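You operate a simulated robot arm through the tools that you are given. There is no shell and no other tool. Be economical: measure what you need, move in short steps, check, and stop when the job is done.

The job below is to be done with a simulated two-armed robot. You get a single attempt, and the scene is never put back.

Task
Set the dryer knob to HIGH and dry the cabinet's wet bearings.
Fine: shut its door and open the vent first; run the dryer till DRY lights, then flip the dryer switch off and turn the knob back to LOW. Where these are worked on the way, their far stop is far enough and under half their travel is too little: dryer knob.

Only the result counts: the job must be done as asked and must still hold three seconds after the hand-in. Knocking over, shifting, dropping, spilling or breaking anything else fails it.

Robot
Two 7-joint arms with fingered hands on one trunk that stands fixed in place. Base frame: the origin is at the foot of the trunk, x ahead of it, y to its left, z up. Lengths are in mm, angles in rad, forces in N, time in s.
The left shoulder is at [72, 157, 1434], the right one opposite. With the tool pointing down near the work surface each hand reaches from about 460 to 880 mm from the base axis, measured 20 degrees to its own side. Payload 4 kg a hand.
Tool frame (each hand has its own): the origin (TCP) lies between the finger pads and is the grasp point; the fingertips stand 30 mm ahead of it; z points along the fingers, y is the line along which they close. Largest opening 104 mm; the body of the gripper starts 35 mm behind the TCP. The gripper is a hand of 3 fingers: y runs from the thumb to the fingers, the wrist lies at [-15, -104, -178] in the tool frame, and closing takes about 1.5 s.
Orientation is that of the tool frame in the base frame, as a unit quaternion [w, x, y, z]. With the fingers straight down and the wrist toward the robot, the tool's x, y and z point along [0, 1, 0], [1, 0, 0] and [0, 0, -1] of the base frame.

Tools
- The arms move only by the tool step_arm. It takes "left_motion", "right_motion" or both (then of equal length, played together; a hand with none holds still); each is a list of rows, each an object of numbers (a shift or turn left out is 0, a gripper value left out holds the last): "dx", "dy", "dz": the shift along the tool's x, y, z in units of 100 mm (1.0 is 100 mm); "ax", "ay", "az": the turn, a rotation vector about the tool's x, y, z in units of 90 degrees (1.0 is 90 degrees). In form: [{"dx": .., "dy": .., "dz": .., "ax": .., "ay": .., "az": ..}, ...]. A call has 1 to 20 rows; each row is the pose to reach, as a shift and turn from the pose commanded when the call began, along the tool's axes at that moment. "left_gripper" and "right_gripper" are, for a hand that has rows, the gripper command, from -1 (shut) to 1 (fully open), values between in proportion, set as the call begins (left out, the last holds). A call with a number of a shift or a turn outside -1 to 1 is refused whole. Rows are played at 5 a second. More than 50 mm and 0.15 rad between two rows, or a gripper value outside its range, and nothing of the call is played. A pose out of reach is approached as far as the arm can. The call stops where the force on the tool passes 40 N (or 10 N more than at its start, if that is more) or the arm is blocked; 0.2 s more then pass. Each finger travels about 153 mm/s and halts on what it meets, pressing with about 26 N; the grip force reading is that of the motor and also rises with nothing between the fingers. The clock runs only during rows and for 0.2 s after the last one: add rows that repeat a pose to give the fingers time. The reply holds the time, the measured pose of the TCP, the force on the tool along the base axes, the opening and the grip force, in the units named above and with some noise, with the torque about the TCP (base axes, N m) and any sound that the robot's microphone picked up.
- Cameras (640 x 400 px; columns grow to the right, rows downward): "scene" is now at [134.6, 34.7, 1663.8]; the picture's right is [0.37, -0.93, 0.00], its down [-0.54, -0.21, -0.82] and it looks along [0.76, 0.30, -0.58] (base axes); focal length 214 px, centre (320, 200). "left" rides on the left gripper at [-64, -94, -117] in its tool frame; the picture's right is [-0.72, -0.33, 0.61], its down [0.64, -0.65, 0.40] and it looks along [0.27, 0.68, 0.68] (tool axes); focal length 238 px, centre (320, 200). "right" rides on the right gripper at [64, -94, -117] in its tool frame; the picture's right is [-0.72, 0.33, -0.61], its down [-0.64, -0.65, 0.40] and it looks along [-0.27, 0.68, 0.68] (tool axes); focal length 238 px, centre (320, 200). There is no depth. A picture from a camera that has moved, and an enlarged one, comes with that camera's place and axes in the base frame and with its lens.
- camera(camera): a new picture of that camera. The clock stands still meanwhile.
- lift_body(by): slides the trunk up (or, below 0, down) by that many mm; the arms and the scene camera ride with it, the base frame stays. It gives what a move gives, with no picture.
- move_fingers(index, middle, thumb_bend, thumb_turn, hand): sets how far each is bent, from 0 (flat) to 100 (curled in); at 30 the hand is open as for a grip, at 70 the pads meet at the TCP. One left out holds its place. A second passes; each finger stops where it meets its share of the squeeze, and holds until it gets a number again. A gripper value or a shape takes the hand back. It gives what a move gives, with no picture; readings hold the bend of each and the force on the fingers (four entries, about 0 where the hand has none), thumb and palm. thumb_turn goes from beside the hand (0) to across from the fingers (100), as for a grip.
- preshape(shape, hand): the hand has 3 fingers and takes this shape, open, in about a second: jaw (thumb against the fingers, like two jaws); tri (thumb and two fingers); tip (a fingertip pinch); poke (one finger out to press); point (the index stretched); flat (the hand flat); cup (the hand cupped); fist (a fist). The gripper value then closes the fingers along that shape, each until it touches; the sizes above hold for jaw. It gives what a move gives, with no picture.
- aim_head(pan, tilt): turns the head with the scene camera to pan (to the left, within 1.501 rad either way) and tilt (down, from -0.506 to 1.204), counted from straight ahead of the robot. It gives what a move gives.
- close_up(camera, box): a new picture of the part [left, top, right, bottom] of that camera's present view, enlarged. The clock stands still meanwhile.
- job_done(): hands the job in; it is judged then, once.

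Go step by step. Nothing tells you positions but the pictures and the camera data: compare them with the known pose of the tool, close in by small moves and look again before you grip or let go. The budget is 120 turns and 78 pictures, counting those below and the enlarged ones. Unless the task says otherwise, let go and move clear before handing in, and close with one line.

The tools are called after "Call:" as name(argument=value, ...) on one line, values as JSON. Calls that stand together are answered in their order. step_arm: Moves the arms, as the interface text tells. Its arguments: {"type":"object","properties":{"left_motion":{"type":"array"},"left_gripper":{"type":"number"},"right_motion":{"type":"array"},"right_gripper":{"type":"number"}},"required":[]} The other tools are called the same way: lift_body (by) slides the trunk up or down; preshape (shape, hand) gives the hand a shape; move_fingers (index, middle, thumb_bend, thumb_turn, hand) moves the fingers one by one; aim_head (pan, tilt) turns the head that bears the scene camera; camera (camera) takes a picture; close_up (camera, box) takes an enlarged picture of a part of a camera's view; job_done () hands the job in.

At the start:

```text
time_s: 0.0
left_position: [338.8, 286.2, 1646.4]
left_tcp_rot: [-0.001, 0.707, 0.708, -0.001]
left_wrist_force: [0.1, -0.3, 0.1]
left_ft_torque: [-0.01, -0.03, 0.0]
left_width: 103.5
left_finger_force: 0.1
left_shape: jaw
left_bend: [30.0, 30.0, 30.0, 98.0]
left_finger forces: [0.0, 0.1, 0.1, 0.1, 0.1, 0.1]
right_position: [507.7, -33.9, 1665.4]
right_tcp_rot: [-0.001, 0.708, 0.706, -0.001]
right_wrist_force: [-0.7, 0.2, 0.5]
right_ft_torque: [0.02, 0.02, 0.02]
right_width: 103.6
right_finger_force: 0.0
right_shape: jaw
right_bend: [30.0, 30.0, 30.0, 98.0]
right_finger forces: [0.0, 0.0, 0.0, 0.0, 0.1, 0.1]
trunk travel left (down, up): [-850.0, 90.0]
head pan, tilt: [0.375, 0.613]
```

scene: 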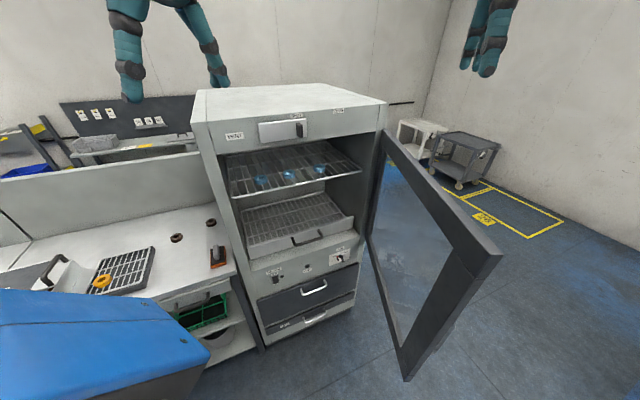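
right: 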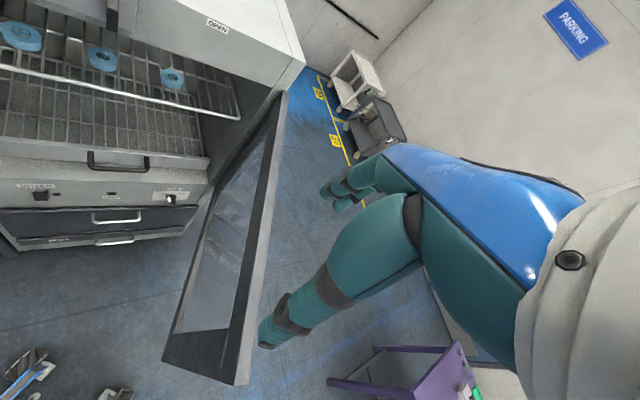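
left: 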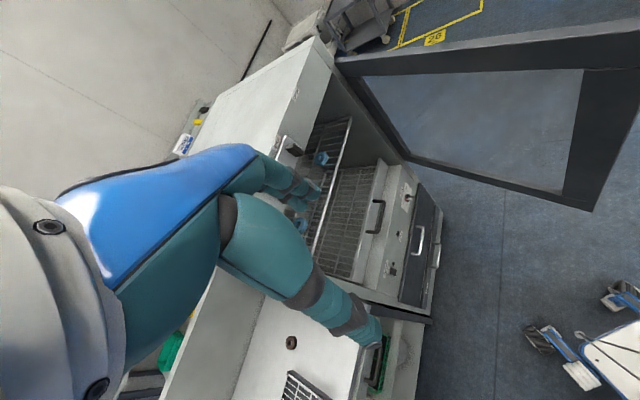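

I see a drying cabinet ahead-left with its glass door open to the right, a vent slider at the top front and a switch, lamp and knob panel below the chamber. First I'll look at the panels enlarged.

Call:
close_up(camera="scene", box=[240, 240, 380, 328])

Call:
close_up(camera="scene", box=[200, 90, 380, 202])

Call:
close_up(camera="scene", box=[350, 120, 510, 390])

```text
4.55 times, centred on (310, 284) of scene
camera zoom: at [134.6, 34.7, 1663.8], right [0.37, -0.93, 0.0], down [-0.54, -0.21, -0.82], along [0.76, 0.3, -0.58], focal length 975 px, centre (366, -182)
```

zoom: 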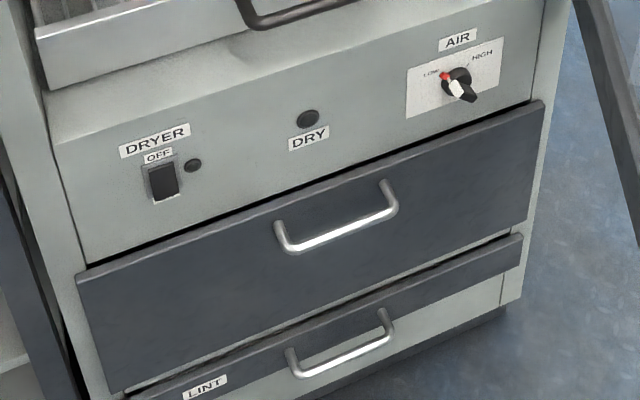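

```text
3.56 times, centred on (290, 146) of scene
camera zoom: at [134.6, 34.7, 1663.8], right [0.37, -0.93, 0.0], down [-0.54, -0.21, -0.82], along [0.76, 0.3, -0.58], focal length 763 px, centre (427, 392)
```

zoom: 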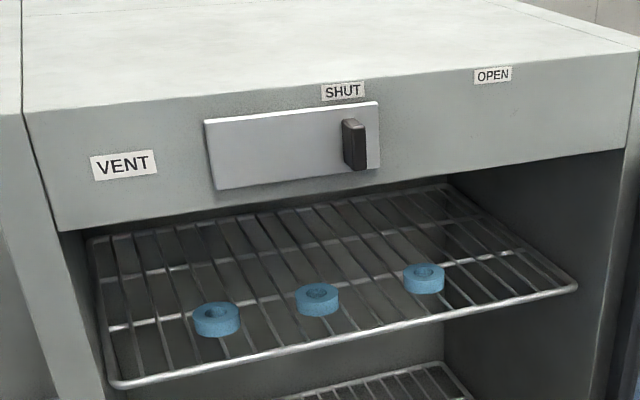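

```text
1.48 times, centred on (430, 255) of scene
camera zoom: at [134.6, 34.7, 1663.8], right [0.37, -0.93, 0.0], down [-0.54, -0.21, -0.82], along [0.76, 0.3, -0.58], focal length 318 px, centre (157, 118)
```

zoom: 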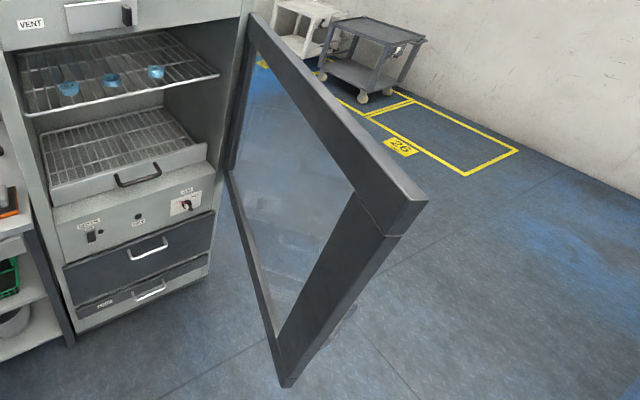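

The cabinet front runs from about (580,548) to (1016,118) with its top at z≈1500. The door's top outer corner is near (456,-146,1401), swung out about 70°. I'll make a right fist and take it over the door to the outer side.

Call:
preshape(hand="right", shape="fist")

Call:
step_arm(right_motion=[{"dx": -0.33, "dy": 0.33}, {"dx": -0.66, "dy": 0.66}, {"dx": -1, "dy": 1}])

Call:
step_arm(right_motion=[{"dx": -0.3, "dy": 0.15}, {"dx": -0.5, "dy": 0.3}])

Call:
lift_body(by=-200)

Call:
camera(camera="scene")

Call:
camera(camera="right")

```text
time_s: 0.9
left_position: [339.3, 285.4, 1646.8]
left_tcp_rot: [0.001, 0.707, 0.707, -0.001]
left_wrist_force: [-0.2, -0.4, 0.1]
left_ft_torque: [-0.03, 0.01, 0.01]
left_width: 103.5
left_finger_force: 0.0
left_shape: jaw
left_bend: [30.0, 30.0, 30.0, 98.0]
left_finger forces: [0.0, 0.0, 0.1, 0.0, 0.1, 0.0]
right_position: [507.2, -33.7, 1665.4]
right_tcp_rot: [0.0, 0.708, 0.707, -0.001]
right_wrist_force: [0.0, -0.3, 0.4]
right_ft_torque: [0.02, -0.03, -0.02]
right_width: 0.0
right_finger_force: 0.1
right_shape: fist
right_bend: [100.0, 100.0, 86.0, 85.0]
right_finger forces: [0.0, 0.0, 0.1, 0.0, 0.1, 0.0]
trunk travel left (down, up): [-850.0, 90.0]
head pan, tilt: [0.375, 0.613]
```

```text
time_s: 1.7
left_position: [341.1, 279.6, 1647.8]
left_tcp_rot: [-0.001, 0.707, 0.707, 0.001]
left_wrist_force: [-0.8, -0.3, 0.2]
left_ft_torque: [-0.02, 0.0, 0.0]
left_width: 103.6
left_finger_force: 0.0
left_shape: jaw
left_bend: [30.0, 30.0, 30.0, 98.0]
left_finger forces: [0.0, 0.0, 0.0, 0.0, 0.1, 0.0]
right_position: [608.9, -139.5, 1663.4]
right_tcp_rot: [-0.003, 0.708, 0.706, 0.0]
right_wrist_force: [0.3, 0.9, 0.1]
right_ft_torque: [0.03, 0.03, -0.01]
right_width: 0.0
right_finger_force: 0.1
right_shape: fist
right_bend: [100.0, 100.0, 86.0, 85.0]
right_finger forces: [0.1, 0.0, 0.0, 0.0, 0.0, 0.1]
trunk travel left (down, up): [-850.0, 90.0]
head pan, tilt: [0.375, 0.613]
```

```text
time_s: 2.3
left_position: [341.0, 284.2, 1647.5]
left_tcp_rot: [-0.002, 0.708, 0.706, -0.001]
left_wrist_force: [0.1, -0.5, -0.1]
left_ft_torque: [0.01, -0.01, 0.01]
left_width: 103.5
left_finger_force: 0.1
left_shape: jaw
left_bend: [30.0, 30.0, 30.0, 98.0]
left_finger forces: [0.0, 0.0, 0.0, 0.0, 0.0, 0.0]
right_position: [637.8, -185.7, 1664.2]
right_tcp_rot: [-0.001, 0.707, 0.707, -0.001]
right_wrist_force: [0.1, -0.5, 0.0]
right_ft_torque: [0.01, 0.03, -0.01]
right_width: 0.1
right_finger_force: 0.1
right_shape: fist
right_bend: [100.0, 100.0, 86.0, 85.0]
right_finger forces: [0.0, 0.0, 0.0, 0.0, 0.1, 0.0]
trunk travel left (down, up): [-850.0, 90.0]
head pan, tilt: [0.375, 0.613]
```

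```text
time_s: 4.5
left_position: [337.7, 285.2, 1447.5]
left_tcp_rot: [-0.001, 0.707, 0.707, 0.001]
left_wrist_force: [0.1, 0.6, 0.6]
left_ft_torque: [0.02, -0.02, 0.02]
left_width: 103.7
left_finger_force: 0.1
left_shape: jaw
left_bend: [30.0, 30.0, 30.0, 98.0]
left_finger forces: [0.1, 0.1, 0.1, 0.1, 0.0, 0.1]
right_position: [635.6, -185.1, 1466.5]
right_tcp_rot: [0.0, 0.708, 0.707, 0.0]
right_wrist_force: [-0.4, 0.1, 1.3]
right_ft_torque: [0.03, 0.0, -0.01]
right_width: 0.1
right_finger_force: 0.0
right_shape: fist
right_bend: [100.0, 100.0, 86.0, 85.0]
right_finger forces: [0.0, 0.0, 0.0, 0.1, 0.1, 0.0]
trunk travel left (down, up): [-650.0, 290.0]
head pan, tilt: [0.375, 0.613]
```

```text
71 pictures are left
camera scene: at [134.8, 33.3, 1463.8], right [0.37, -0.93, 0.0], down [-0.54, -0.21, -0.82], along [0.76, 0.3, -0.58], focal length 214 px, centre (320, 200)
```

scene: 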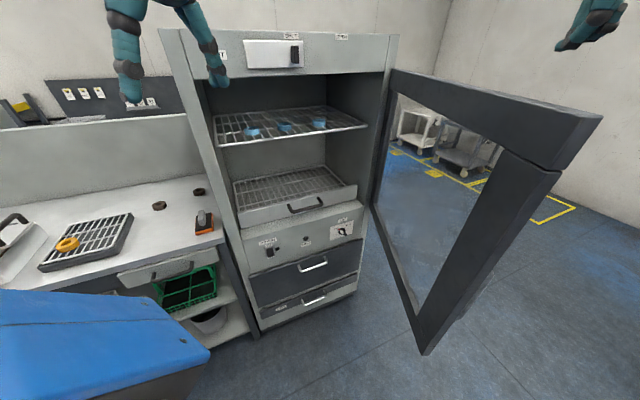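

```text
70 pictures are left
camera right: at [541.3, -120.9, 1582.1], right [0.33, -0.72, 0.61], down [-0.65, -0.64, -0.4], along [0.68, -0.27, -0.68], focal length 238 px, centre (320, 200)
```

right: 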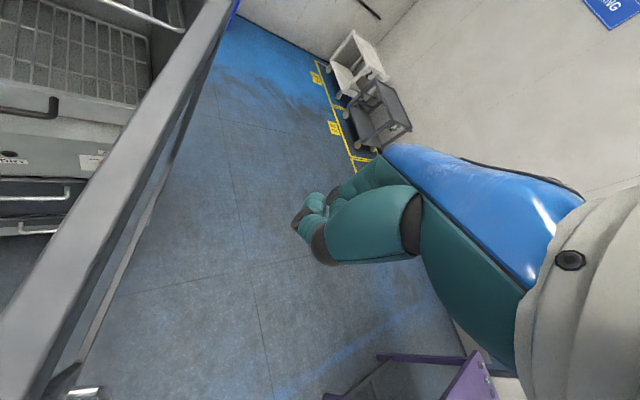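

The fist is clear on the outer side of the door, so I'll lower it beside the door.

Call:
step_arm(right_motion=[{"dz": 0.4}, {"dz": 0.8}, {"dz": 1.0}])

Call:
step_arm(right_motion=[{"dz": 0.4}, {"dz": 0.7}])

Call:
step_arm(right_motion=[{"dx": 0.3}, {"dx": 0.6, "dy": -0.1}, {"dx": 0.8, "dy": -0.25}, {"dx": 1.0, "dy": -0.35}])

Call:
camera(camera="scene")

```text
time_s: 5.3
left_position: [338.6, 282.7, 1447.0]
left_tcp_rot: [0.0, 0.707, 0.707, 0.001]
left_wrist_force: [-0.1, 0.2, 1.0]
left_ft_torque: [0.0, -0.02, 0.01]
left_width: 103.6
left_finger_force: 0.0
left_shape: jaw
left_bend: [30.0, 30.0, 30.0, 98.0]
left_finger forces: [0.1, 0.0, 0.0, 0.1, 0.0, 0.1]
right_position: [635.6, -186.4, 1366.3]
right_tcp_rot: [-0.001, 0.708, 0.706, 0.001]
right_wrist_force: [0.4, 0.6, 0.0]
right_ft_torque: [0.05, -0.01, -0.02]
right_width: 0.0
right_finger_force: 0.2
right_shape: fist
right_bend: [100.0, 100.0, 86.0, 85.0]
right_finger forces: [0.0, 0.0, 0.0, 0.0, 0.1, 0.0]
trunk travel left (down, up): [-650.0, 290.0]
head pan, tilt: [0.375, 0.613]
```

```text
time_s: 5.9
left_position: [340.2, 281.2, 1446.2]
left_tcp_rot: [-0.001, 0.708, 0.707, 0.0]
left_wrist_force: [-0.2, 0.3, -0.2]
left_ft_torque: [0.0, 0.02, -0.03]
left_width: 103.6
left_finger_force: 0.1
left_shape: jaw
left_bend: [30.0, 30.0, 30.0, 98.0]
left_finger forces: [0.1, 0.0, 0.1, 0.0, 0.0, 0.1]
right_position: [638.3, -188.4, 1293.8]
right_tcp_rot: [-0.001, 0.708, 0.706, 0.0]
right_wrist_force: [0.3, -0.1, 0.3]
right_ft_torque: [0.0, 0.0, 0.02]
right_width: 0.0
right_finger_force: 0.1
right_shape: fist
right_bend: [100.0, 100.0, 86.0, 85.0]
right_finger forces: [0.0, 0.0, 0.0, 0.0, 0.0, 0.0]
trunk travel left (down, up): [-650.0, 290.0]
head pan, tilt: [0.375, 0.613]
```

```text
time_s: 6.9
left_position: [337.8, 283.7, 1447.7]
left_tcp_rot: [0.0, 0.707, 0.707, 0.0]
left_wrist_force: [0.1, 0.1, -0.2]
left_ft_torque: [-0.02, 0.01, -0.03]
left_width: 103.7
left_finger_force: 0.0
left_shape: jaw
left_bend: [30.0, 30.0, 30.0, 98.0]
left_finger forces: [0.0, 0.0, 0.0, 0.0, 0.1, 0.0]
right_position: [603.9, -83.9, 1296.1]
right_tcp_rot: [-0.001, 0.707, 0.707, 0.0]
right_wrist_force: [1.1, 0.2, -0.4]
right_ft_torque: [-0.02, 0.02, 0.01]
right_width: 0.3
right_finger_force: 0.0
right_shape: fist
right_bend: [100.0, 100.0, 86.0, 85.0]
right_finger forces: [0.1, 0.0, 0.1, 0.1, 0.0, 0.1]
trunk travel left (down, up): [-650.0, 290.0]
head pan, tilt: [0.375, 0.613]
```

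```text
69 pictures are left
camera scene: at [134.0, 33.3, 1463.9], right [0.37, -0.93, 0.0], down [-0.54, -0.21, -0.82], along [0.76, 0.3, -0.58], focal length 214 px, centre (320, 200)
```

scene: 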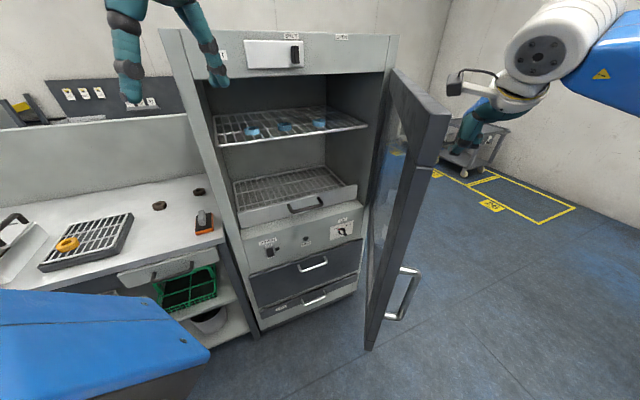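

The door moves freely and the fist is pushing it, so I'll continue along the closing arc.

Call:
step_arm(right_motion=[{"dx": 0.25, "dy": -0.1}, {"dx": 0.5, "dy": -0.2}, {"dx": 0.75, "dy": -0.28}, {"dx": 1.0, "dy": -0.33}])

Call:
step_arm(right_motion=[{"dx": 0.25, "dy": -0.05}, {"dx": 0.5, "dy": -0.08}, {"dx": 0.75, "dy": -0.08}, {"dx": 1.0, "dy": -0.06}])

Call:
camera(camera="scene")

```text
time_s: 7.9
left_position: [337.9, 284.5, 1446.6]
left_tcp_rot: [0.001, 0.708, 0.707, 0.0]
left_wrist_force: [-0.3, -0.2, -0.2]
left_ft_torque: [0.0, 0.04, -0.03]
left_width: 103.5
left_finger_force: 0.0
left_shape: jaw
left_bend: [30.0, 30.0, 30.0, 98.0]
left_finger forces: [0.1, 0.0, 0.0, 0.0, 0.1, 0.0]
right_position: [566.8, 15.7, 1297.8]
right_tcp_rot: [-0.001, 0.708, 0.707, -0.001]
right_wrist_force: [-0.1, -0.2, 0.0]
right_ft_torque: [-0.03, 0.02, 0.03]
right_width: 0.0
right_finger_force: 0.0
right_shape: fist
right_bend: [100.0, 100.0, 86.0, 85.0]
right_finger forces: [0.0, 0.1, 0.1, 0.0, 0.1, 0.0]
trunk travel left (down, up): [-650.0, 290.0]
head pan, tilt: [0.375, 0.613]
```

```text
time_s: 8.9
left_position: [338.9, 286.6, 1447.3]
left_tcp_rot: [0.0, 0.707, 0.707, -0.003]
left_wrist_force: [0.6, -0.5, 0.8]
left_ft_torque: [0.02, 0.03, -0.01]
left_width: 103.6
left_finger_force: 0.0
left_shape: jaw
left_bend: [30.0, 30.0, 30.0, 98.0]
left_finger forces: [0.0, 0.1, 0.0, 0.1, 0.0, 0.0]
right_position: [562.7, 115.5, 1295.3]
right_tcp_rot: [0.0, 0.708, 0.706, -0.001]
right_wrist_force: [0.2, -0.2, 0.2]
right_ft_torque: [0.03, 0.02, 0.0]
right_width: 0.0
right_finger_force: 0.1
right_shape: fist
right_bend: [100.0, 100.0, 86.0, 85.0]
right_finger forces: [0.0, 0.0, 0.0, 0.1, 0.1, 0.0]
trunk travel left (down, up): [-650.0, 290.0]
head pan, tilt: [0.375, 0.613]
```

```text
68 pictures are left
camera scene: at [135.2, 37.0, 1463.6], right [0.37, -0.93, 0.0], down [-0.54, -0.21, -0.82], along [0.76, 0.3, -0.58], focal length 214 px, centre (320, 200)
```

scene: 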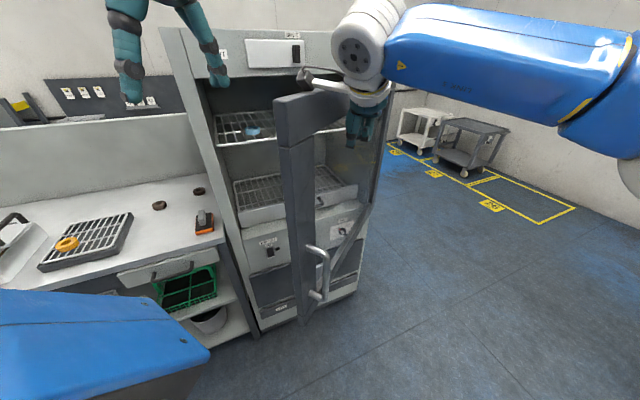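

The door is about half closed, so I'll continue toward the cabinet front.

Call:
step_arm(right_motion=[{"dx": 0.25, "dy": 0.0}, {"dx": 0.5, "dy": 0.03}, {"dx": 0.75, "dy": 0.06}, {"dx": 1.0, "dy": 0.1}])

Call:
step_arm(right_motion=[{"dx": 0.25, "dy": 0.05}, {"dx": 0.5, "dy": 0.14}, {"dx": 0.75, "dy": 0.23}, {"dx": 1.0, "dy": 0.36}])

Call:
camera(camera="scene")

```text
time_s: 9.9
left_position: [337.8, 288.2, 1446.8]
left_tcp_rot: [0.001, 0.707, 0.707, -0.001]
left_wrist_force: [0.0, -0.3, -0.3]
left_ft_torque: [-0.01, 0.01, 0.02]
left_width: 103.3
left_finger_force: 0.0
left_shape: jaw
left_bend: [30.0, 30.0, 30.0, 98.0]
left_finger forces: [0.1, 0.0, 0.1, 0.1, 0.0, 0.0]
right_position: [573.0, 219.2, 1296.0]
right_tcp_rot: [0.0, 0.708, 0.706, 0.0]
right_wrist_force: [-0.9, 0.7, -0.6]
right_ft_torque: [-0.03, -0.02, 0.04]
right_width: 0.1
right_finger_force: 0.0
right_shape: fist
right_bend: [100.0, 100.0, 86.0, 85.0]
right_finger forces: [0.1, 0.0, 0.1, 0.0, 0.2, 0.1]
trunk travel left (down, up): [-650.0, 290.0]
head pan, tilt: [0.375, 0.613]
```

```text
time_s: 10.6
left_position: [341.3, 280.9, 1446.7]
left_tcp_rot: [-0.002, 0.707, 0.707, 0.0]
left_wrist_force: [0.7, -0.5, 0.3]
left_ft_torque: [-0.01, 0.0, 0.02]
left_width: 103.2
left_finger_force: 0.0
left_shape: jaw
left_bend: [30.0, 30.0, 30.0, 98.0]
left_finger forces: [0.0, 0.0, 0.1, 0.0, 0.1, 0.0]
right_position: [669.3, 156.0, 1345.9]
right_tcp_rot: [-0.048, 0.768, 0.638, 0.043]
right_wrist_force: [0.1, 0.3, -0.4]
right_ft_torque: [0.01, 0.02, 0.02]
right_width: 0.0
right_finger_force: 0.0
right_shape: fist
right_bend: [100.0, 100.0, 86.0, 85.0]
right_finger forces: [0.1, 0.0, 0.0, 0.0, 0.0, 0.0]
right hand out of reach, approached as far as the arm can: row 3
trunk travel left (down, up): [-650.0, 290.0]
head pan, tilt: [0.375, 0.613]
stopped in row 3 (right hand): the arm was blocked; the commanded pose is now the measured one
```

```text
67 pictures are left
camera scene: at [138.3, 34.7, 1463.4], right [0.37, -0.93, 0.0], down [-0.54, -0.21, -0.82], along [0.76, 0.3, -0.58], focal length 214 px, centre (320, 200)
```

scene: 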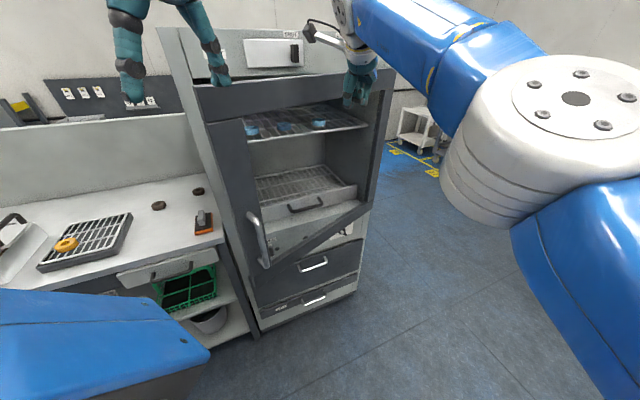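

The door is nearly shut but the right arm ran out of reach. I'll withdraw it and use the left hand for the last part.

Call:
step_arm(right_motion=[{"dx": -0.3, "dy": -0.25}, {"dx": -0.65, "dy": -0.5}, {"dx": -1.0, "dy": -0.8}])

Call:
preshape(hand="left", shape="fist")

Call:
camera(camera="scene")

```text
time_s: 11.4
left_position: [336.9, 281.2, 1448.4]
left_tcp_rot: [0.0, 0.707, 0.707, 0.002]
left_wrist_force: [0.4, -0.1, -0.3]
left_ft_torque: [-0.02, -0.02, 0.03]
left_width: 103.3
left_finger_force: 0.1
left_shape: jaw
left_bend: [30.0, 30.0, 30.0, 98.0]
left_finger forces: [0.0, 0.0, 0.0, 0.0, 0.0, 0.0]
right_position: [564.9, 71.8, 1339.2]
right_tcp_rot: [-0.047, 0.767, 0.638, 0.044]
right_wrist_force: [-0.5, -0.5, 0.3]
right_ft_torque: [0.02, 0.0, -0.02]
right_width: 0.0
right_finger_force: 0.1
right_shape: fist
right_bend: [100.0, 100.0, 86.0, 85.0]
right_finger forces: [0.0, 0.1, 0.0, 0.0, 0.1, 0.0]
trunk travel left (down, up): [-650.0, 290.0]
head pan, tilt: [0.375, 0.613]
```

```text
time_s: 12.3
left_position: [337.6, 282.2, 1447.2]
left_tcp_rot: [0.0, 0.707, 0.707, 0.0]
left_wrist_force: [-0.1, 0.2, 0.3]
left_ft_torque: [0.0, -0.03, 0.0]
left_width: 0.1
left_finger_force: 0.0
left_shape: fist
left_bend: [100.0, 100.0, 86.0, 85.0]
left_finger forces: [0.0, 0.1, 0.1, 0.1, 0.0, 0.0]
right_position: [567.2, 72.7, 1338.4]
right_tcp_rot: [-0.047, 0.768, 0.638, 0.043]
right_wrist_force: [-0.1, 0.3, 0.8]
right_ft_torque: [0.02, 0.03, -0.01]
right_width: 0.0
right_finger_force: 0.0
right_shape: fist
right_bend: [100.0, 100.0, 86.0, 85.0]
right_finger forces: [0.0, 0.0, 0.0, 0.0, 0.0, 0.0]
trunk travel left (down, up): [-650.0, 290.0]
head pan, tilt: [0.375, 0.613]
```

```text
66 pictures are left
camera scene: at [134.7, 33.9, 1463.8], right [0.37, -0.93, 0.0], down [-0.54, -0.21, -0.82], along [0.76, 0.3, -0.58], focal length 214 px, centre (320, 200)
```

scene: 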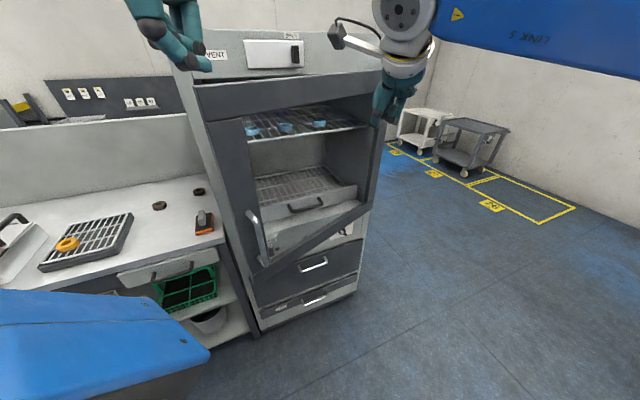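

The door stands about 13° open with its free edge near (490,443). The left fist goes down and then pushes it home.

Call:
step_arm(left_motion=[{"dz": 0.4}, {"dz": 0.8}, {"dz": 1.0, "dy": 0.2}, {"dz": 1.0, "dy": 0.6}, {"dz": 1.0, "dy": 1.0, "dx": 0.1}])

Call:
step_arm(left_motion=[{"dy": 0.3, "dx": 0.1}, {"dy": 0.6, "dx": 0.25}, {"dy": 0.8, "dx": 0.5}, {"dy": 0.95, "dx": 0.75}, {"dy": 1.0, "dx": 0.95}])

Call:
camera(camera="scene")

```text
time_s: 13.5
left_position: [441.4, 289.1, 1346.5]
left_tcp_rot: [-0.002, 0.708, 0.706, 0.001]
left_wrist_force: [0.5, 0.0, 0.3]
left_ft_torque: [-0.01, 0.01, 0.01]
left_width: 0.2
left_finger_force: 0.0
left_shape: fist
left_bend: [100.0, 100.0, 86.0, 85.0]
left_finger forces: [0.0, 0.0, 0.1, 0.0, 0.0, 0.1]
right_position: [568.4, 69.9, 1338.7]
right_tcp_rot: [-0.048, 0.767, 0.638, 0.044]
right_wrist_force: [-0.1, -0.3, -0.7]
right_ft_torque: [0.03, -0.01, -0.02]
right_width: 0.0
right_finger_force: 0.0
right_shape: fist
right_bend: [100.0, 100.0, 86.0, 85.0]
right_finger forces: [0.1, 0.0, 0.0, 0.1, 0.0, 0.1]
trunk travel left (down, up): [-650.0, 290.0]
head pan, tilt: [0.375, 0.613]
```

```text
time_s: 14.7
left_position: [539.0, 393.3, 1346.4]
left_tcp_rot: [0.003, 0.707, 0.707, 0.0]
left_wrist_force: [-0.3, -0.2, -0.7]
left_ft_torque: [-0.01, 0.0, -0.02]
left_width: 0.0
left_finger_force: 0.2
left_shape: fist
left_bend: [100.0, 100.0, 86.0, 85.0]
left_finger forces: [0.0, 0.1, 0.0, 0.0, 0.1, 0.0]
right_position: [566.6, 77.6, 1339.3]
right_tcp_rot: [-0.044, 0.767, 0.639, 0.043]
right_wrist_force: [-0.3, 0.7, -0.6]
right_ft_torque: [-0.01, -0.04, 0.04]
right_width: 0.0
right_finger_force: 0.1
right_shape: fist
right_bend: [100.0, 100.0, 86.0, 85.0]
right_finger forces: [0.0, 0.0, 0.0, 0.0, 0.1, 0.0]
trunk travel left (down, up): [-650.0, 290.0]
head pan, tilt: [0.375, 0.613]
```

```text
65 pictures are left
camera scene: at [134.8, 39.2, 1463.7], right [0.37, -0.93, 0.0], down [-0.54, -0.21, -0.82], along [0.76, 0.3, -0.58], focal length 214 px, centre (320, 200)
```

scene: 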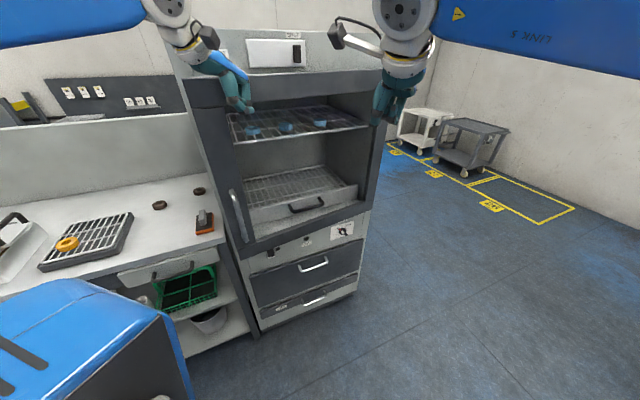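

The door is almost flush. I'll push straight into the front until it stops.

Call:
step_arm(left_motion=[{"dy": 0.15, "dx": 0.15}, {"dy": 0.3, "dx": 0.3}, {"dy": 0.45, "dx": 0.42}, {"dy": 0.55, "dx": 0.52}, {"dy": 0.65, "dx": 0.6}, {"dy": 0.75, "dx": 0.7}, {"dy": 0.85, "dx": 0.8}])

Call:
camera(camera="scene")

```text
time_s: 16.2
left_position: [605.2, 440.9, 1359.1]
left_tcp_rot: [0.0, 0.715, 0.699, 0.001]
left_wrist_force: [-28.9, -27.1, 4.6]
left_ft_torque: [1.36, -1.59, -0.53]
left_width: 0.0
left_finger_force: 0.1
left_shape: fist
left_bend: [100.0, 100.0, 86.0, 85.0]
left_finger forces: [0.0, 39.4, 0.0, 0.1, 0.0, 0.0]
right_position: [556.9, 63.8, 1343.9]
right_tcp_rot: [-0.048, 0.767, 0.638, 0.049]
right_wrist_force: [0.3, 0.5, 0.0]
right_ft_torque: [-0.01, 0.0, -0.01]
right_width: 0.2
right_finger_force: 0.0
right_shape: fist
right_bend: [100.0, 100.0, 86.0, 85.0]
right_finger forces: [0.1, 0.0, 0.0, 0.1, 0.1, 0.0]
trunk travel left (down, up): [-650.0, 290.0]
head pan, tilt: [0.375, 0.613]
stopped in row 7 (left hand): the force on the tool passed its limit at 45 N (the readings are from after the stop); the commanded pose is now the measured one
```

```text
64 pictures are left
camera scene: at [122.1, 19.7, 1465.5], right [0.37, -0.93, -0.01], down [-0.53, -0.2, -0.82], along [0.77, 0.3, -0.57], focal length 214 px, centre (320, 200)
```

scene: 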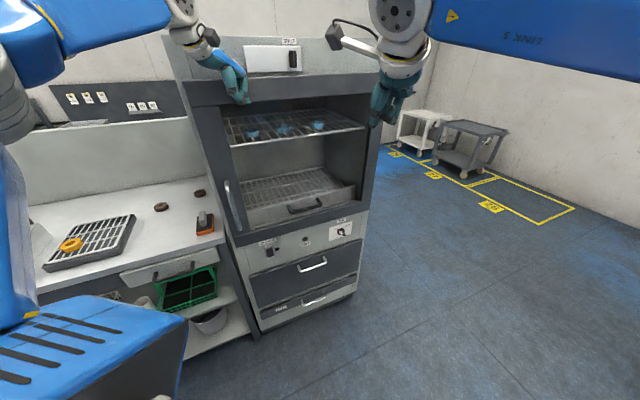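

The door looks shut. I'll back both hands off, raise the left hand and check the door seam.

Call:
step_arm(left_motion=[{"dy": -0.3, "dx": -0.3}, {"dy": -0.6, "dx": -0.6}, {"dy": -0.8, "dx": -0.8, "dz": -0.3}, {"dy": -0.8, "dx": -0.8, "dz": -0.7}, {"dy": -0.8, "dx": -0.8, "dz": -1}], right_motion=[{"dx": -0.2}, {"dx": -0.4}, {"dx": -0.6}, {"dx": -0.8}, {"dx": -1}])

Call:
step_arm(right_motion=[{"dx": -0.33}, {"dx": -0.66}, {"dx": -1}])

Call:
close_up(camera="scene", box=[160, 20, 400, 320])

```text
time_s: 17.4
left_position: [538.5, 381.8, 1445.7]
left_tcp_rot: [-0.002, 0.711, 0.704, -0.005]
left_wrist_force: [-0.1, -0.5, -0.3]
left_ft_torque: [0.0, -0.02, -0.01]
left_width: 0.1
left_finger_force: 0.3
left_shape: fist
left_bend: [100.0, 100.0, 86.0, 85.0]
left_finger forces: [0.0, 0.0, 0.1, 0.0, 0.0, 0.0]
right_position: [551.3, -20.3, 1326.1]
right_tcp_rot: [-0.046, 0.767, 0.639, 0.043]
right_wrist_force: [-0.3, 0.2, 0.8]
right_ft_torque: [-0.04, 0.01, -0.02]
right_width: 0.0
right_finger_force: 0.1
right_shape: fist
right_bend: [100.0, 100.0, 86.0, 85.0]
right_finger forces: [0.0, 0.0, 0.0, 0.1, 0.0, 0.0]
trunk travel left (down, up): [-650.0, 290.0]
head pan, tilt: [0.375, 0.613]
```

```text
time_s: 18.2
left_position: [535.6, 373.8, 1448.7]
left_tcp_rot: [-0.002, 0.711, 0.703, -0.001]
left_wrist_force: [-0.7, -0.7, 0.6]
left_ft_torque: [0.0, 0.0, -0.02]
left_width: 0.0
left_finger_force: 0.1
left_shape: fist
left_bend: [100.0, 100.0, 86.0, 85.0]
left_finger forces: [0.1, 0.1, 0.0, 0.0, 0.1, 0.1]
right_position: [529.3, -128.0, 1312.8]
right_tcp_rot: [-0.047, 0.766, 0.639, 0.045]
right_wrist_force: [-0.4, 0.0, 0.9]
right_ft_torque: [0.04, -0.03, 0.02]
right_width: 0.0
right_finger_force: 0.0
right_shape: fist
right_bend: [100.0, 100.0, 86.0, 85.0]
right_finger forces: [0.0, 0.0, 0.1, 0.0, 0.0, 0.0]
trunk travel left (down, up): [-650.0, 290.0]
head pan, tilt: [0.375, 0.613]
```

```text
1.33 times, centred on (280, 170) of scene
camera zoom: at [134.2, 28.8, 1464.0], right [0.37, -0.93, 0.0], down [-0.54, -0.21, -0.82], along [0.76, 0.3, -0.57], focal length 286 px, centre (373, 240)
```

zoom: 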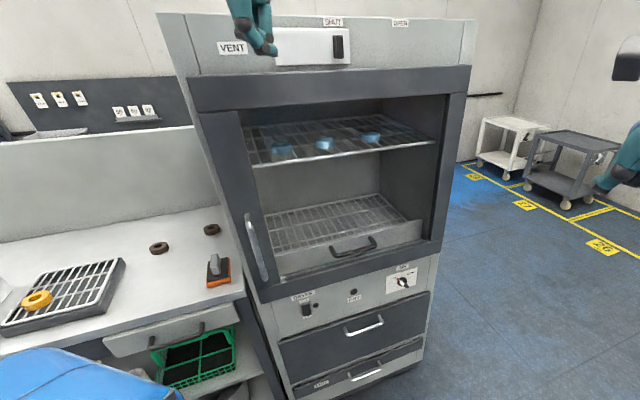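

The door appears shut. Now I'll turn the left hand to point forward (fingers up-stacked) to push the vent handle, first pitching it up.

Call:
step_arm(left_motion=[{"ax": -0.09}, {"ax": -0.18}, {"ax": -0.27}, {"ax": -0.36}, {"ax": -0.45}, {"ax": -0.54}, {"ax": -0.63}, {"ax": -0.72}, {"ax": -0.81}, {"ax": -0.9}, {"ax": -0.99}])

Call:
step_arm(left_motion=[{"ay": 0.09}, {"ay": 0.18}, {"ay": 0.27}, {"ay": 0.36}, {"ay": 0.45}, {"ay": 0.504}])

Call:
preshape(hand="left", shape="jaw")

Call:
step_arm(left_motion=[{}, {}, {}, {}, {}, {}], left_gripper=-1)

Call:
camera(camera="scene")

Call:
camera(camera="left")

```text
time_s: 20.6
left_position: [536.3, 379.3, 1449.5]
left_tcp_rot: [0.498, 0.507, 0.503, 0.492]
left_wrist_force: [-0.6, 0.1, 0.3]
left_ft_torque: [0.01, -0.04, 0.02]
left_width: 0.1
left_finger_force: 0.0
left_shape: fist
left_bend: [100.0, 100.0, 86.0, 85.0]
left_finger forces: [0.1, 0.0, 0.0, 0.0, 0.1, 0.0]
right_position: [532.9, -122.1, 1312.1]
right_tcp_rot: [-0.047, 0.768, 0.638, 0.043]
right_wrist_force: [0.1, 0.2, -0.4]
right_ft_torque: [0.01, 0.01, 0.06]
right_width: 0.0
right_finger_force: 0.1
right_shape: fist
right_bend: [100.0, 100.0, 86.0, 85.0]
right_finger forces: [0.1, 0.1, 0.0, 0.0, 0.1, 0.0]
trunk travel left (down, up): [-650.0, 290.0]
head pan, tilt: [0.375, 0.613]
```

```text
time_s: 22.0
left_position: [534.6, 375.8, 1449.8]
left_tcp_rot: [0.264, 0.279, 0.656, 0.65]
left_wrist_force: [0.3, -1.2, -0.1]
left_ft_torque: [0.0, -0.02, 0.01]
left_width: 0.1
left_finger_force: 0.0
left_shape: fist
left_bend: [100.0, 100.0, 86.0, 85.0]
left_finger forces: [0.0, 0.1, 0.1, 0.1, 0.0, 0.0]
right_position: [532.3, -124.1, 1312.6]
right_tcp_rot: [-0.047, 0.767, 0.638, 0.044]
right_wrist_force: [-0.1, -0.8, 0.5]
right_ft_torque: [-0.01, 0.01, 0.02]
right_width: 0.0
right_finger_force: 0.2
right_shape: fist
right_bend: [100.0, 100.0, 86.0, 85.0]
right_finger forces: [0.0, 0.0, 0.0, 0.1, 0.1, 0.1]
trunk travel left (down, up): [-650.0, 290.0]
head pan, tilt: [0.375, 0.613]
```

```text
time_s: 22.9
left_position: [534.7, 376.6, 1450.7]
left_tcp_rot: [0.266, 0.279, 0.656, 0.649]
left_wrist_force: [0.1, -0.3, -0.3]
left_ft_torque: [0.04, 0.01, 0.0]
left_width: 103.6
left_finger_force: 0.1
left_shape: jaw
left_bend: [30.0, 30.0, 30.0, 97.0]
left_finger forces: [0.0, 0.1, 0.0, 0.1, 0.0, 0.0]
right_position: [530.9, -123.6, 1312.7]
right_tcp_rot: [-0.046, 0.767, 0.638, 0.044]
right_wrist_force: [0.0, -0.1, -1.1]
right_ft_torque: [-0.01, 0.01, -0.05]
right_width: 0.0
right_finger_force: 0.1
right_shape: fist
right_bend: [100.0, 100.0, 86.0, 85.0]
right_finger forces: [0.0, 0.0, 0.0, 0.0, 0.0, 0.0]
trunk travel left (down, up): [-650.0, 290.0]
head pan, tilt: [0.375, 0.613]
```

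```text
time_s: 24.3
left_position: [534.5, 376.9, 1450.2]
left_tcp_rot: [0.264, 0.277, 0.657, 0.65]
left_wrist_force: [0.9, -0.2, 0.6]
left_ft_torque: [0.0, -0.01, 0.03]
left_width: 0.0
left_finger_force: 25.9
left_shape: jaw
left_bend: [70.0, 70.0, 46.0, 100.0]
left_finger forces: [0.0, 0.0, 0.0, 0.0, 0.0, 0.0]
right_position: [532.0, -123.3, 1313.2]
right_tcp_rot: [-0.046, 0.767, 0.639, 0.043]
right_wrist_force: [0.4, -0.4, -0.2]
right_ft_torque: [-0.02, -0.03, 0.0]
right_width: 0.0
right_finger_force: 0.1
right_shape: fist
right_bend: [100.0, 100.0, 86.0, 85.0]
right_finger forces: [0.1, 0.2, 0.0, 0.0, 0.0, 0.0]
trunk travel left (down, up): [-650.0, 290.0]
head pan, tilt: [0.375, 0.613]
```

```text
62 pictures are left
camera scene: at [135.7, 32.4, 1463.8], right [0.37, -0.93, 0.0], down [-0.54, -0.21, -0.82], along [0.76, 0.3, -0.58], focal length 214 px, centre (320, 200)
```

scene: 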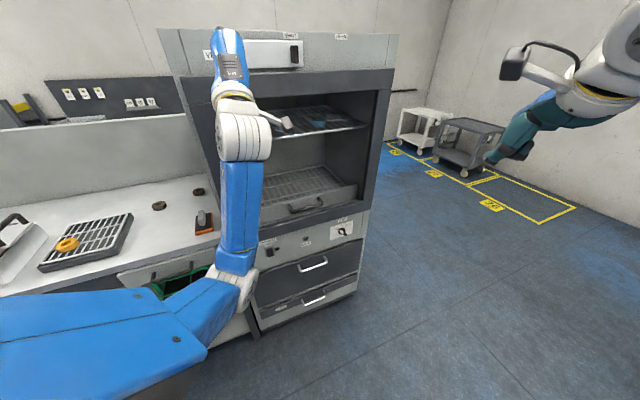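

```text
61 pictures are left
camera left: at [495.0, 249.0, 1356.7], right [0.93, -0.08, -0.35], down [-0.18, 0.74, -0.65], along [0.31, 0.67, 0.68], focal length 238 px, centre (320, 200)
```

left: 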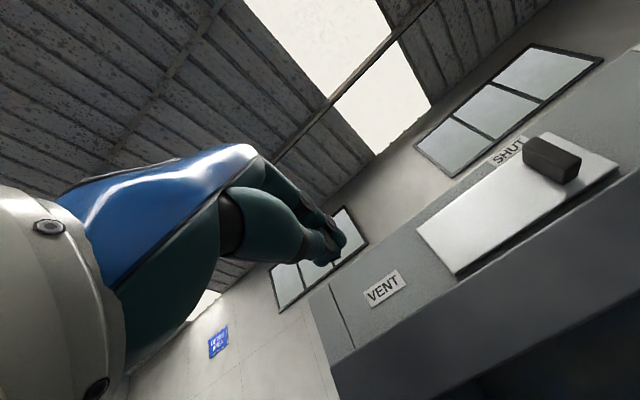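

From the left camera the vent handle sits at about (754,346,1451). I'll bring the closed fingertips to its left side, near the plate.

Call:
step_arm(left_motion=[{"dx": -0.3}, {"dx": -0.6}, {"dx": -0.9, "dz": 0.1}, {"dx": -1.0, "dz": 0.3}])

Call:
step_arm(left_motion=[{"dx": -0.1, "dz": 0.2}, {"dx": -0.2, "dz": 0.5}, {"dx": -0.2, "dz": 0.65}])

Call:
camera(camera="left")

Call:
close_up(camera="scene", box=[200, 20, 400, 145])

```text
time_s: 25.3
left_position: [627.5, 326.6, 1446.0]
left_tcp_rot: [0.266, 0.281, 0.656, 0.648]
left_wrist_force: [0.9, -0.1, -0.2]
left_ft_torque: [0.01, 0.02, -0.01]
left_width: 0.0
left_finger_force: 26.1
left_shape: jaw
left_bend: [70.0, 70.0, 46.0, 100.0]
left_finger forces: [0.0, 0.1, 0.0, 0.0, 0.0, 0.0]
right_position: [531.3, -123.8, 1312.7]
right_tcp_rot: [-0.048, 0.767, 0.638, 0.044]
right_wrist_force: [0.4, -0.1, 0.4]
right_ft_torque: [0.01, -0.02, 0.0]
right_width: 0.0
right_finger_force: 0.2
right_shape: fist
right_bend: [100.0, 100.0, 86.0, 85.0]
right_finger forces: [0.1, 0.0, 0.0, 0.0, 0.1, 0.0]
trunk travel left (down, up): [-650.0, 290.0]
head pan, tilt: [0.375, 0.613]
```

```text
time_s: 26.1
left_position: [686.8, 357.6, 1446.4]
left_tcp_rot: [0.265, 0.279, 0.656, 0.649]
left_wrist_force: [-0.2, 0.2, -0.4]
left_ft_torque: [-0.03, 0.02, 0.0]
left_width: 0.3
left_finger_force: 26.2
left_shape: jaw
left_bend: [70.0, 70.0, 46.0, 100.0]
left_finger forces: [0.0, 0.0, 0.0, 0.1, 0.0, 0.0]
right_position: [531.0, -123.0, 1312.8]
right_tcp_rot: [-0.046, 0.767, 0.638, 0.043]
right_wrist_force: [0.5, -0.9, 0.3]
right_ft_torque: [0.01, 0.02, -0.02]
right_width: 0.0
right_finger_force: 0.2
right_shape: fist
right_bend: [100.0, 100.0, 86.0, 85.0]
right_finger forces: [0.0, 0.0, 0.0, 0.0, 0.1, 0.0]
trunk travel left (down, up): [-650.0, 290.0]
head pan, tilt: [0.375, 0.613]
```

```text
60 pictures are left
camera left: at [647.6, 230.3, 1353.6], right [0.93, -0.08, -0.35], down [-0.18, 0.74, -0.65], along [0.31, 0.67, 0.68], focal length 238 px, centre (320, 200)
```

left: 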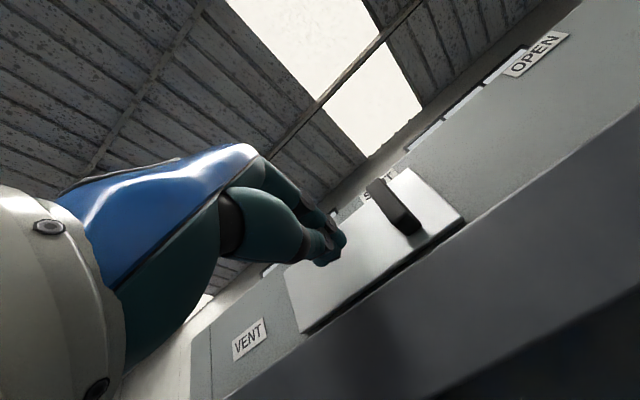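

```text
3.20 times, centred on (300, 82) of scene
camera zoom: at [136.3, 32.4, 1463.7], right [0.37, -0.93, 0.0], down [-0.54, -0.21, -0.82], along [0.76, 0.3, -0.58], focal length 686 px, centre (384, 576)
```

zoom: 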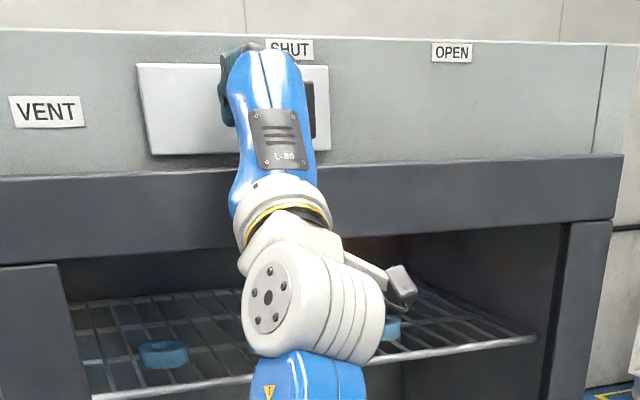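

The tips are left of the handle and close to the plate. I'll advance gently, then slide right.

Call:
step_arm(left_motion=[{"dz": 0.05}, {"dz": 0.1}])

Call:
step_arm(left_motion=[{"dx": -0.15}, {"dx": -0.3}, {"dx": -0.45}, {"dx": -0.6}, {"dx": -0.75}, {"dx": -0.9}, {"dx": -1}])

Call:
camera(camera="left")

```text
time_s: 26.7
left_position: [694.3, 364.8, 1445.0]
left_tcp_rot: [0.265, 0.279, 0.656, 0.649]
left_wrist_force: [0.0, -0.9, 0.1]
left_ft_torque: [0.0, -0.03, 0.0]
left_width: 0.0
left_finger_force: 26.2
left_shape: jaw
left_bend: [70.0, 70.0, 46.0, 100.0]
left_finger forces: [0.0, 0.0, 0.0, 0.0, 0.0, 0.0]
right_position: [532.2, -123.5, 1314.3]
right_tcp_rot: [-0.048, 0.767, 0.638, 0.044]
right_wrist_force: [-0.2, 0.7, -0.8]
right_ft_torque: [-0.02, -0.01, -0.02]
right_width: 0.1
right_finger_force: 0.1
right_shape: fist
right_bend: [100.0, 100.0, 86.0, 85.0]
right_finger forces: [0.1, 0.0, 0.0, 0.1, 0.0, 0.0]
trunk travel left (down, up): [-650.0, 290.0]
head pan, tilt: [0.375, 0.613]
```

```text
time_s: 28.3
left_position: [764.9, 294.8, 1445.9]
left_tcp_rot: [0.264, 0.279, 0.656, 0.65]
left_wrist_force: [-1.7, 1.5, 0.8]
left_ft_torque: [-0.03, -0.08, 0.0]
left_width: 0.0
left_finger_force: 25.6
left_shape: jaw
left_bend: [70.0, 70.0, 46.0, 100.0]
left_finger forces: [0.0, 0.1, 0.0, 0.1, 0.0, 0.1]
right_position: [531.3, -123.5, 1312.7]
right_tcp_rot: [-0.047, 0.767, 0.638, 0.043]
right_wrist_force: [-0.8, -0.6, 0.5]
right_ft_torque: [0.0, 0.0, -0.03]
right_width: 0.0
right_finger_force: 0.1
right_shape: fist
right_bend: [100.0, 100.0, 86.0, 85.0]
right_finger forces: [0.0, 0.1, 0.1, 0.0, 0.1, 0.1]
trunk travel left (down, up): [-650.0, 290.0]
head pan, tilt: [0.375, 0.613]
```

```text
58 pictures are left
camera left: at [724.9, 166.1, 1352.6], right [0.94, -0.08, -0.35], down [-0.18, 0.74, -0.65], along [0.31, 0.67, 0.68], focal length 238 px, centre (320, 200)
```

left: 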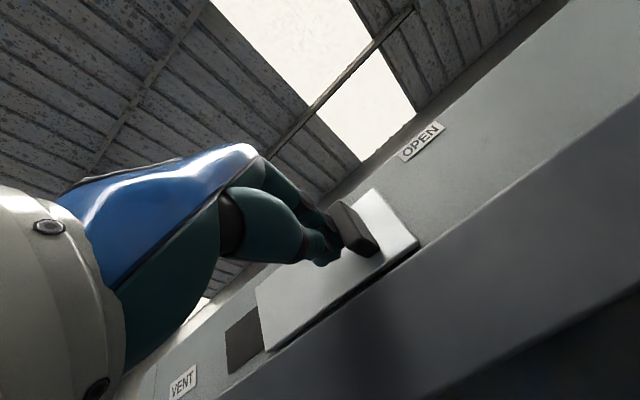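

The vent plate slides and the opening shows. I'll keep pushing right until its stop.

Call:
step_arm(left_motion=[{"dx": -0.15}, {"dx": -0.3}, {"dx": -0.45}, {"dx": -0.6}, {"dx": -0.75}, {"dx": -0.9}, {"dx": -1}])

Call:
camera(camera="left")

```text
time_s: 29.9
left_position: [824.0, 233.9, 1447.2]
left_tcp_rot: [0.267, 0.275, 0.658, 0.649]
left_wrist_force: [-27.6, 7.3, -7.9]
left_ft_torque: [-0.02, -0.02, 0.23]
left_width: 0.0
left_finger_force: 25.9
left_shape: jaw
left_bend: [70.0, 70.0, 45.0, 100.0]
left_finger forces: [22.9, 0.1, 0.0, 0.0, 0.0, 0.0]
right_position: [523.5, -115.8, 1315.3]
right_tcp_rot: [-0.043, 0.767, 0.639, 0.044]
right_wrist_force: [0.6, 0.1, 0.0]
right_ft_torque: [-0.02, 0.02, -0.01]
right_width: 0.0
right_finger_force: 0.0
right_shape: fist
right_bend: [100.0, 100.0, 86.0, 85.0]
right_finger forces: [0.1, 0.0, 0.0, 0.0, 0.1, 0.1]
trunk travel left (down, up): [-650.0, 290.0]
head pan, tilt: [0.375, 0.613]
```

```text
57 pictures are left
camera left: at [785.9, 105.0, 1354.5], right [0.94, -0.08, -0.34], down [-0.18, 0.73, -0.66], along [0.3, 0.68, 0.67], focal length 238 px, centre (320, 200)
```

left: 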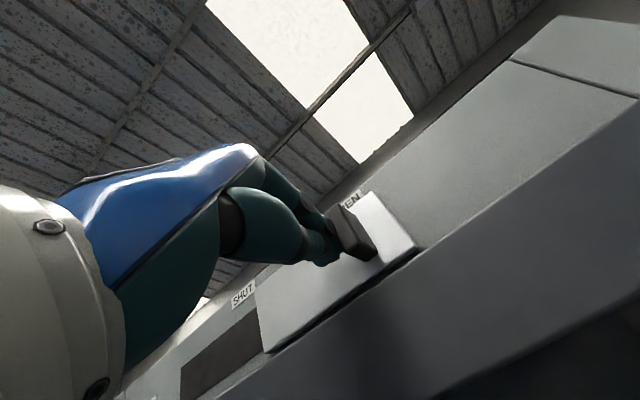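

The vent slide is at its far stop under OPEN. I'll back the left hand off and check, before lowering the trunk to the panel.

Call:
step_arm(left_motion=[{"dx": 0.1}, {"dx": 0.1, "dz": -0.3}, {"dx": 0.1, "dz": -0.65}, {"dx": 0.1, "dz": -1.0}])

Call:
step_arm(left_motion=[{"dz": -0.4}, {"dz": -0.8}])

Call:
close_up(camera="scene", box=[150, 20, 410, 182])

```text
time_s: 30.9
left_position: [755.5, 155.2, 1444.0]
left_tcp_rot: [0.264, 0.28, 0.654, 0.651]
left_wrist_force: [-0.1, 0.2, 0.5]
left_ft_torque: [-0.01, 0.04, 0.0]
left_width: 0.0
left_finger_force: 25.9
left_shape: jaw
left_bend: [70.0, 70.0, 46.0, 100.0]
left_finger forces: [0.1, 0.1, 0.0, 0.1, 0.0, 0.0]
right_position: [529.7, -126.8, 1313.9]
right_tcp_rot: [-0.047, 0.767, 0.638, 0.045]
right_wrist_force: [0.3, -0.1, -1.2]
right_ft_torque: [0.02, 0.0, 0.02]
right_width: 0.2
right_finger_force: 0.0
right_shape: fist
right_bend: [100.0, 100.0, 86.0, 85.0]
right_finger forces: [0.1, 0.1, 0.1, 0.0, 0.0, 0.0]
trunk travel left (down, up): [-650.0, 290.0]
head pan, tilt: [0.375, 0.613]
```

```text
time_s: 31.5
left_position: [698.1, 95.5, 1447.5]
left_tcp_rot: [0.265, 0.278, 0.654, 0.651]
left_wrist_force: [0.2, 0.2, -1.1]
left_ft_torque: [0.0, 0.01, 0.0]
left_width: 0.1
left_finger_force: 26.1
left_shape: jaw
left_bend: [70.0, 70.0, 46.0, 100.0]
left_finger forces: [0.1, 0.0, 0.0, 0.0, 0.0, 0.0]
right_position: [528.6, -129.9, 1312.8]
right_tcp_rot: [-0.048, 0.767, 0.638, 0.047]
right_wrist_force: [0.0, -0.3, 0.1]
right_ft_torque: [0.03, -0.05, 0.01]
right_width: 0.0
right_finger_force: 0.0
right_shape: fist
right_bend: [100.0, 100.0, 86.0, 85.0]
right_finger forces: [0.0, 0.0, 0.0, 0.1, 0.1, 0.0]
trunk travel left (down, up): [-650.0, 290.0]
head pan, tilt: [0.375, 0.613]
```

```text
2.46 times, centred on (280, 101) of scene
camera zoom: at [134.0, 25.7, 1464.1], right [0.37, -0.93, 0.0], down [-0.54, -0.21, -0.82], along [0.76, 0.3, -0.57], focal length 528 px, centre (418, 444)
```

zoom: 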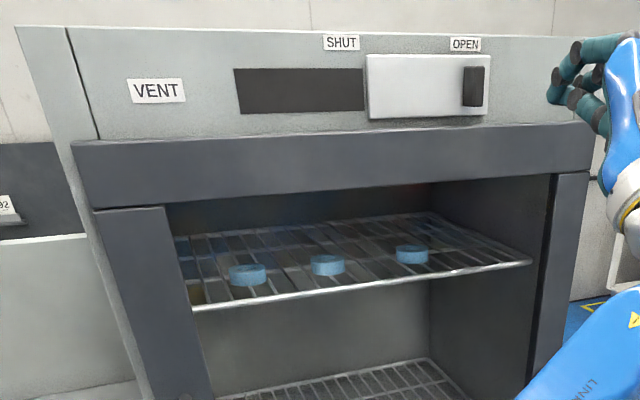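

The vent is fully open. Now I'll lower the trunk in two steps to bring the hands to the panel height.

Call:
lift_body(by=-300)

Call:
camera(camera="scene")

```text
time_s: 34.5
left_position: [699.4, 100.9, 1145.2]
left_tcp_rot: [0.266, 0.28, 0.655, 0.649]
left_wrist_force: [-0.7, 0.2, 0.5]
left_ft_torque: [-0.05, -0.05, -0.01]
left_width: 0.0
left_finger_force: 25.6
left_shape: jaw
left_bend: [70.0, 70.0, 46.0, 100.0]
left_finger forces: [0.0, 0.0, 0.0, 0.1, 0.0, 0.0]
right_position: [531.0, -125.0, 1012.5]
right_tcp_rot: [-0.049, 0.767, 0.638, 0.045]
right_wrist_force: [-0.1, -0.7, 0.0]
right_ft_torque: [0.04, 0.02, 0.01]
right_width: 0.0
right_finger_force: 0.1
right_shape: fist
right_bend: [100.0, 100.0, 86.0, 85.0]
right_finger forces: [0.0, 0.0, 0.0, 0.0, 0.0, 0.0]
trunk travel left (down, up): [-350.0, 590.0]
head pan, tilt: [0.375, 0.613]
```

```text
55 pictures are left
camera scene: at [135.2, 31.1, 1163.8], right [0.37, -0.93, 0.0], down [-0.54, -0.21, -0.82], along [0.76, 0.3, -0.58], focal length 214 px, centre (320, 200)
```

scene: 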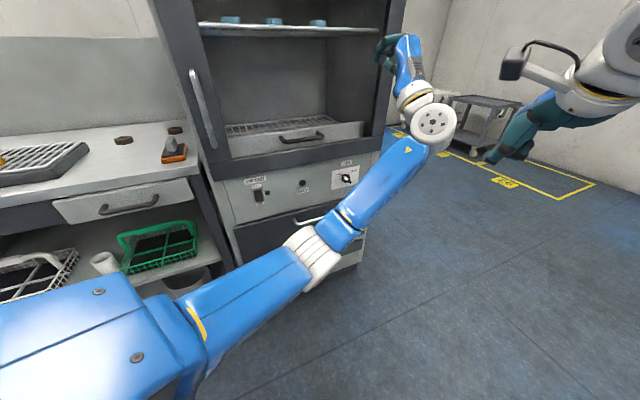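

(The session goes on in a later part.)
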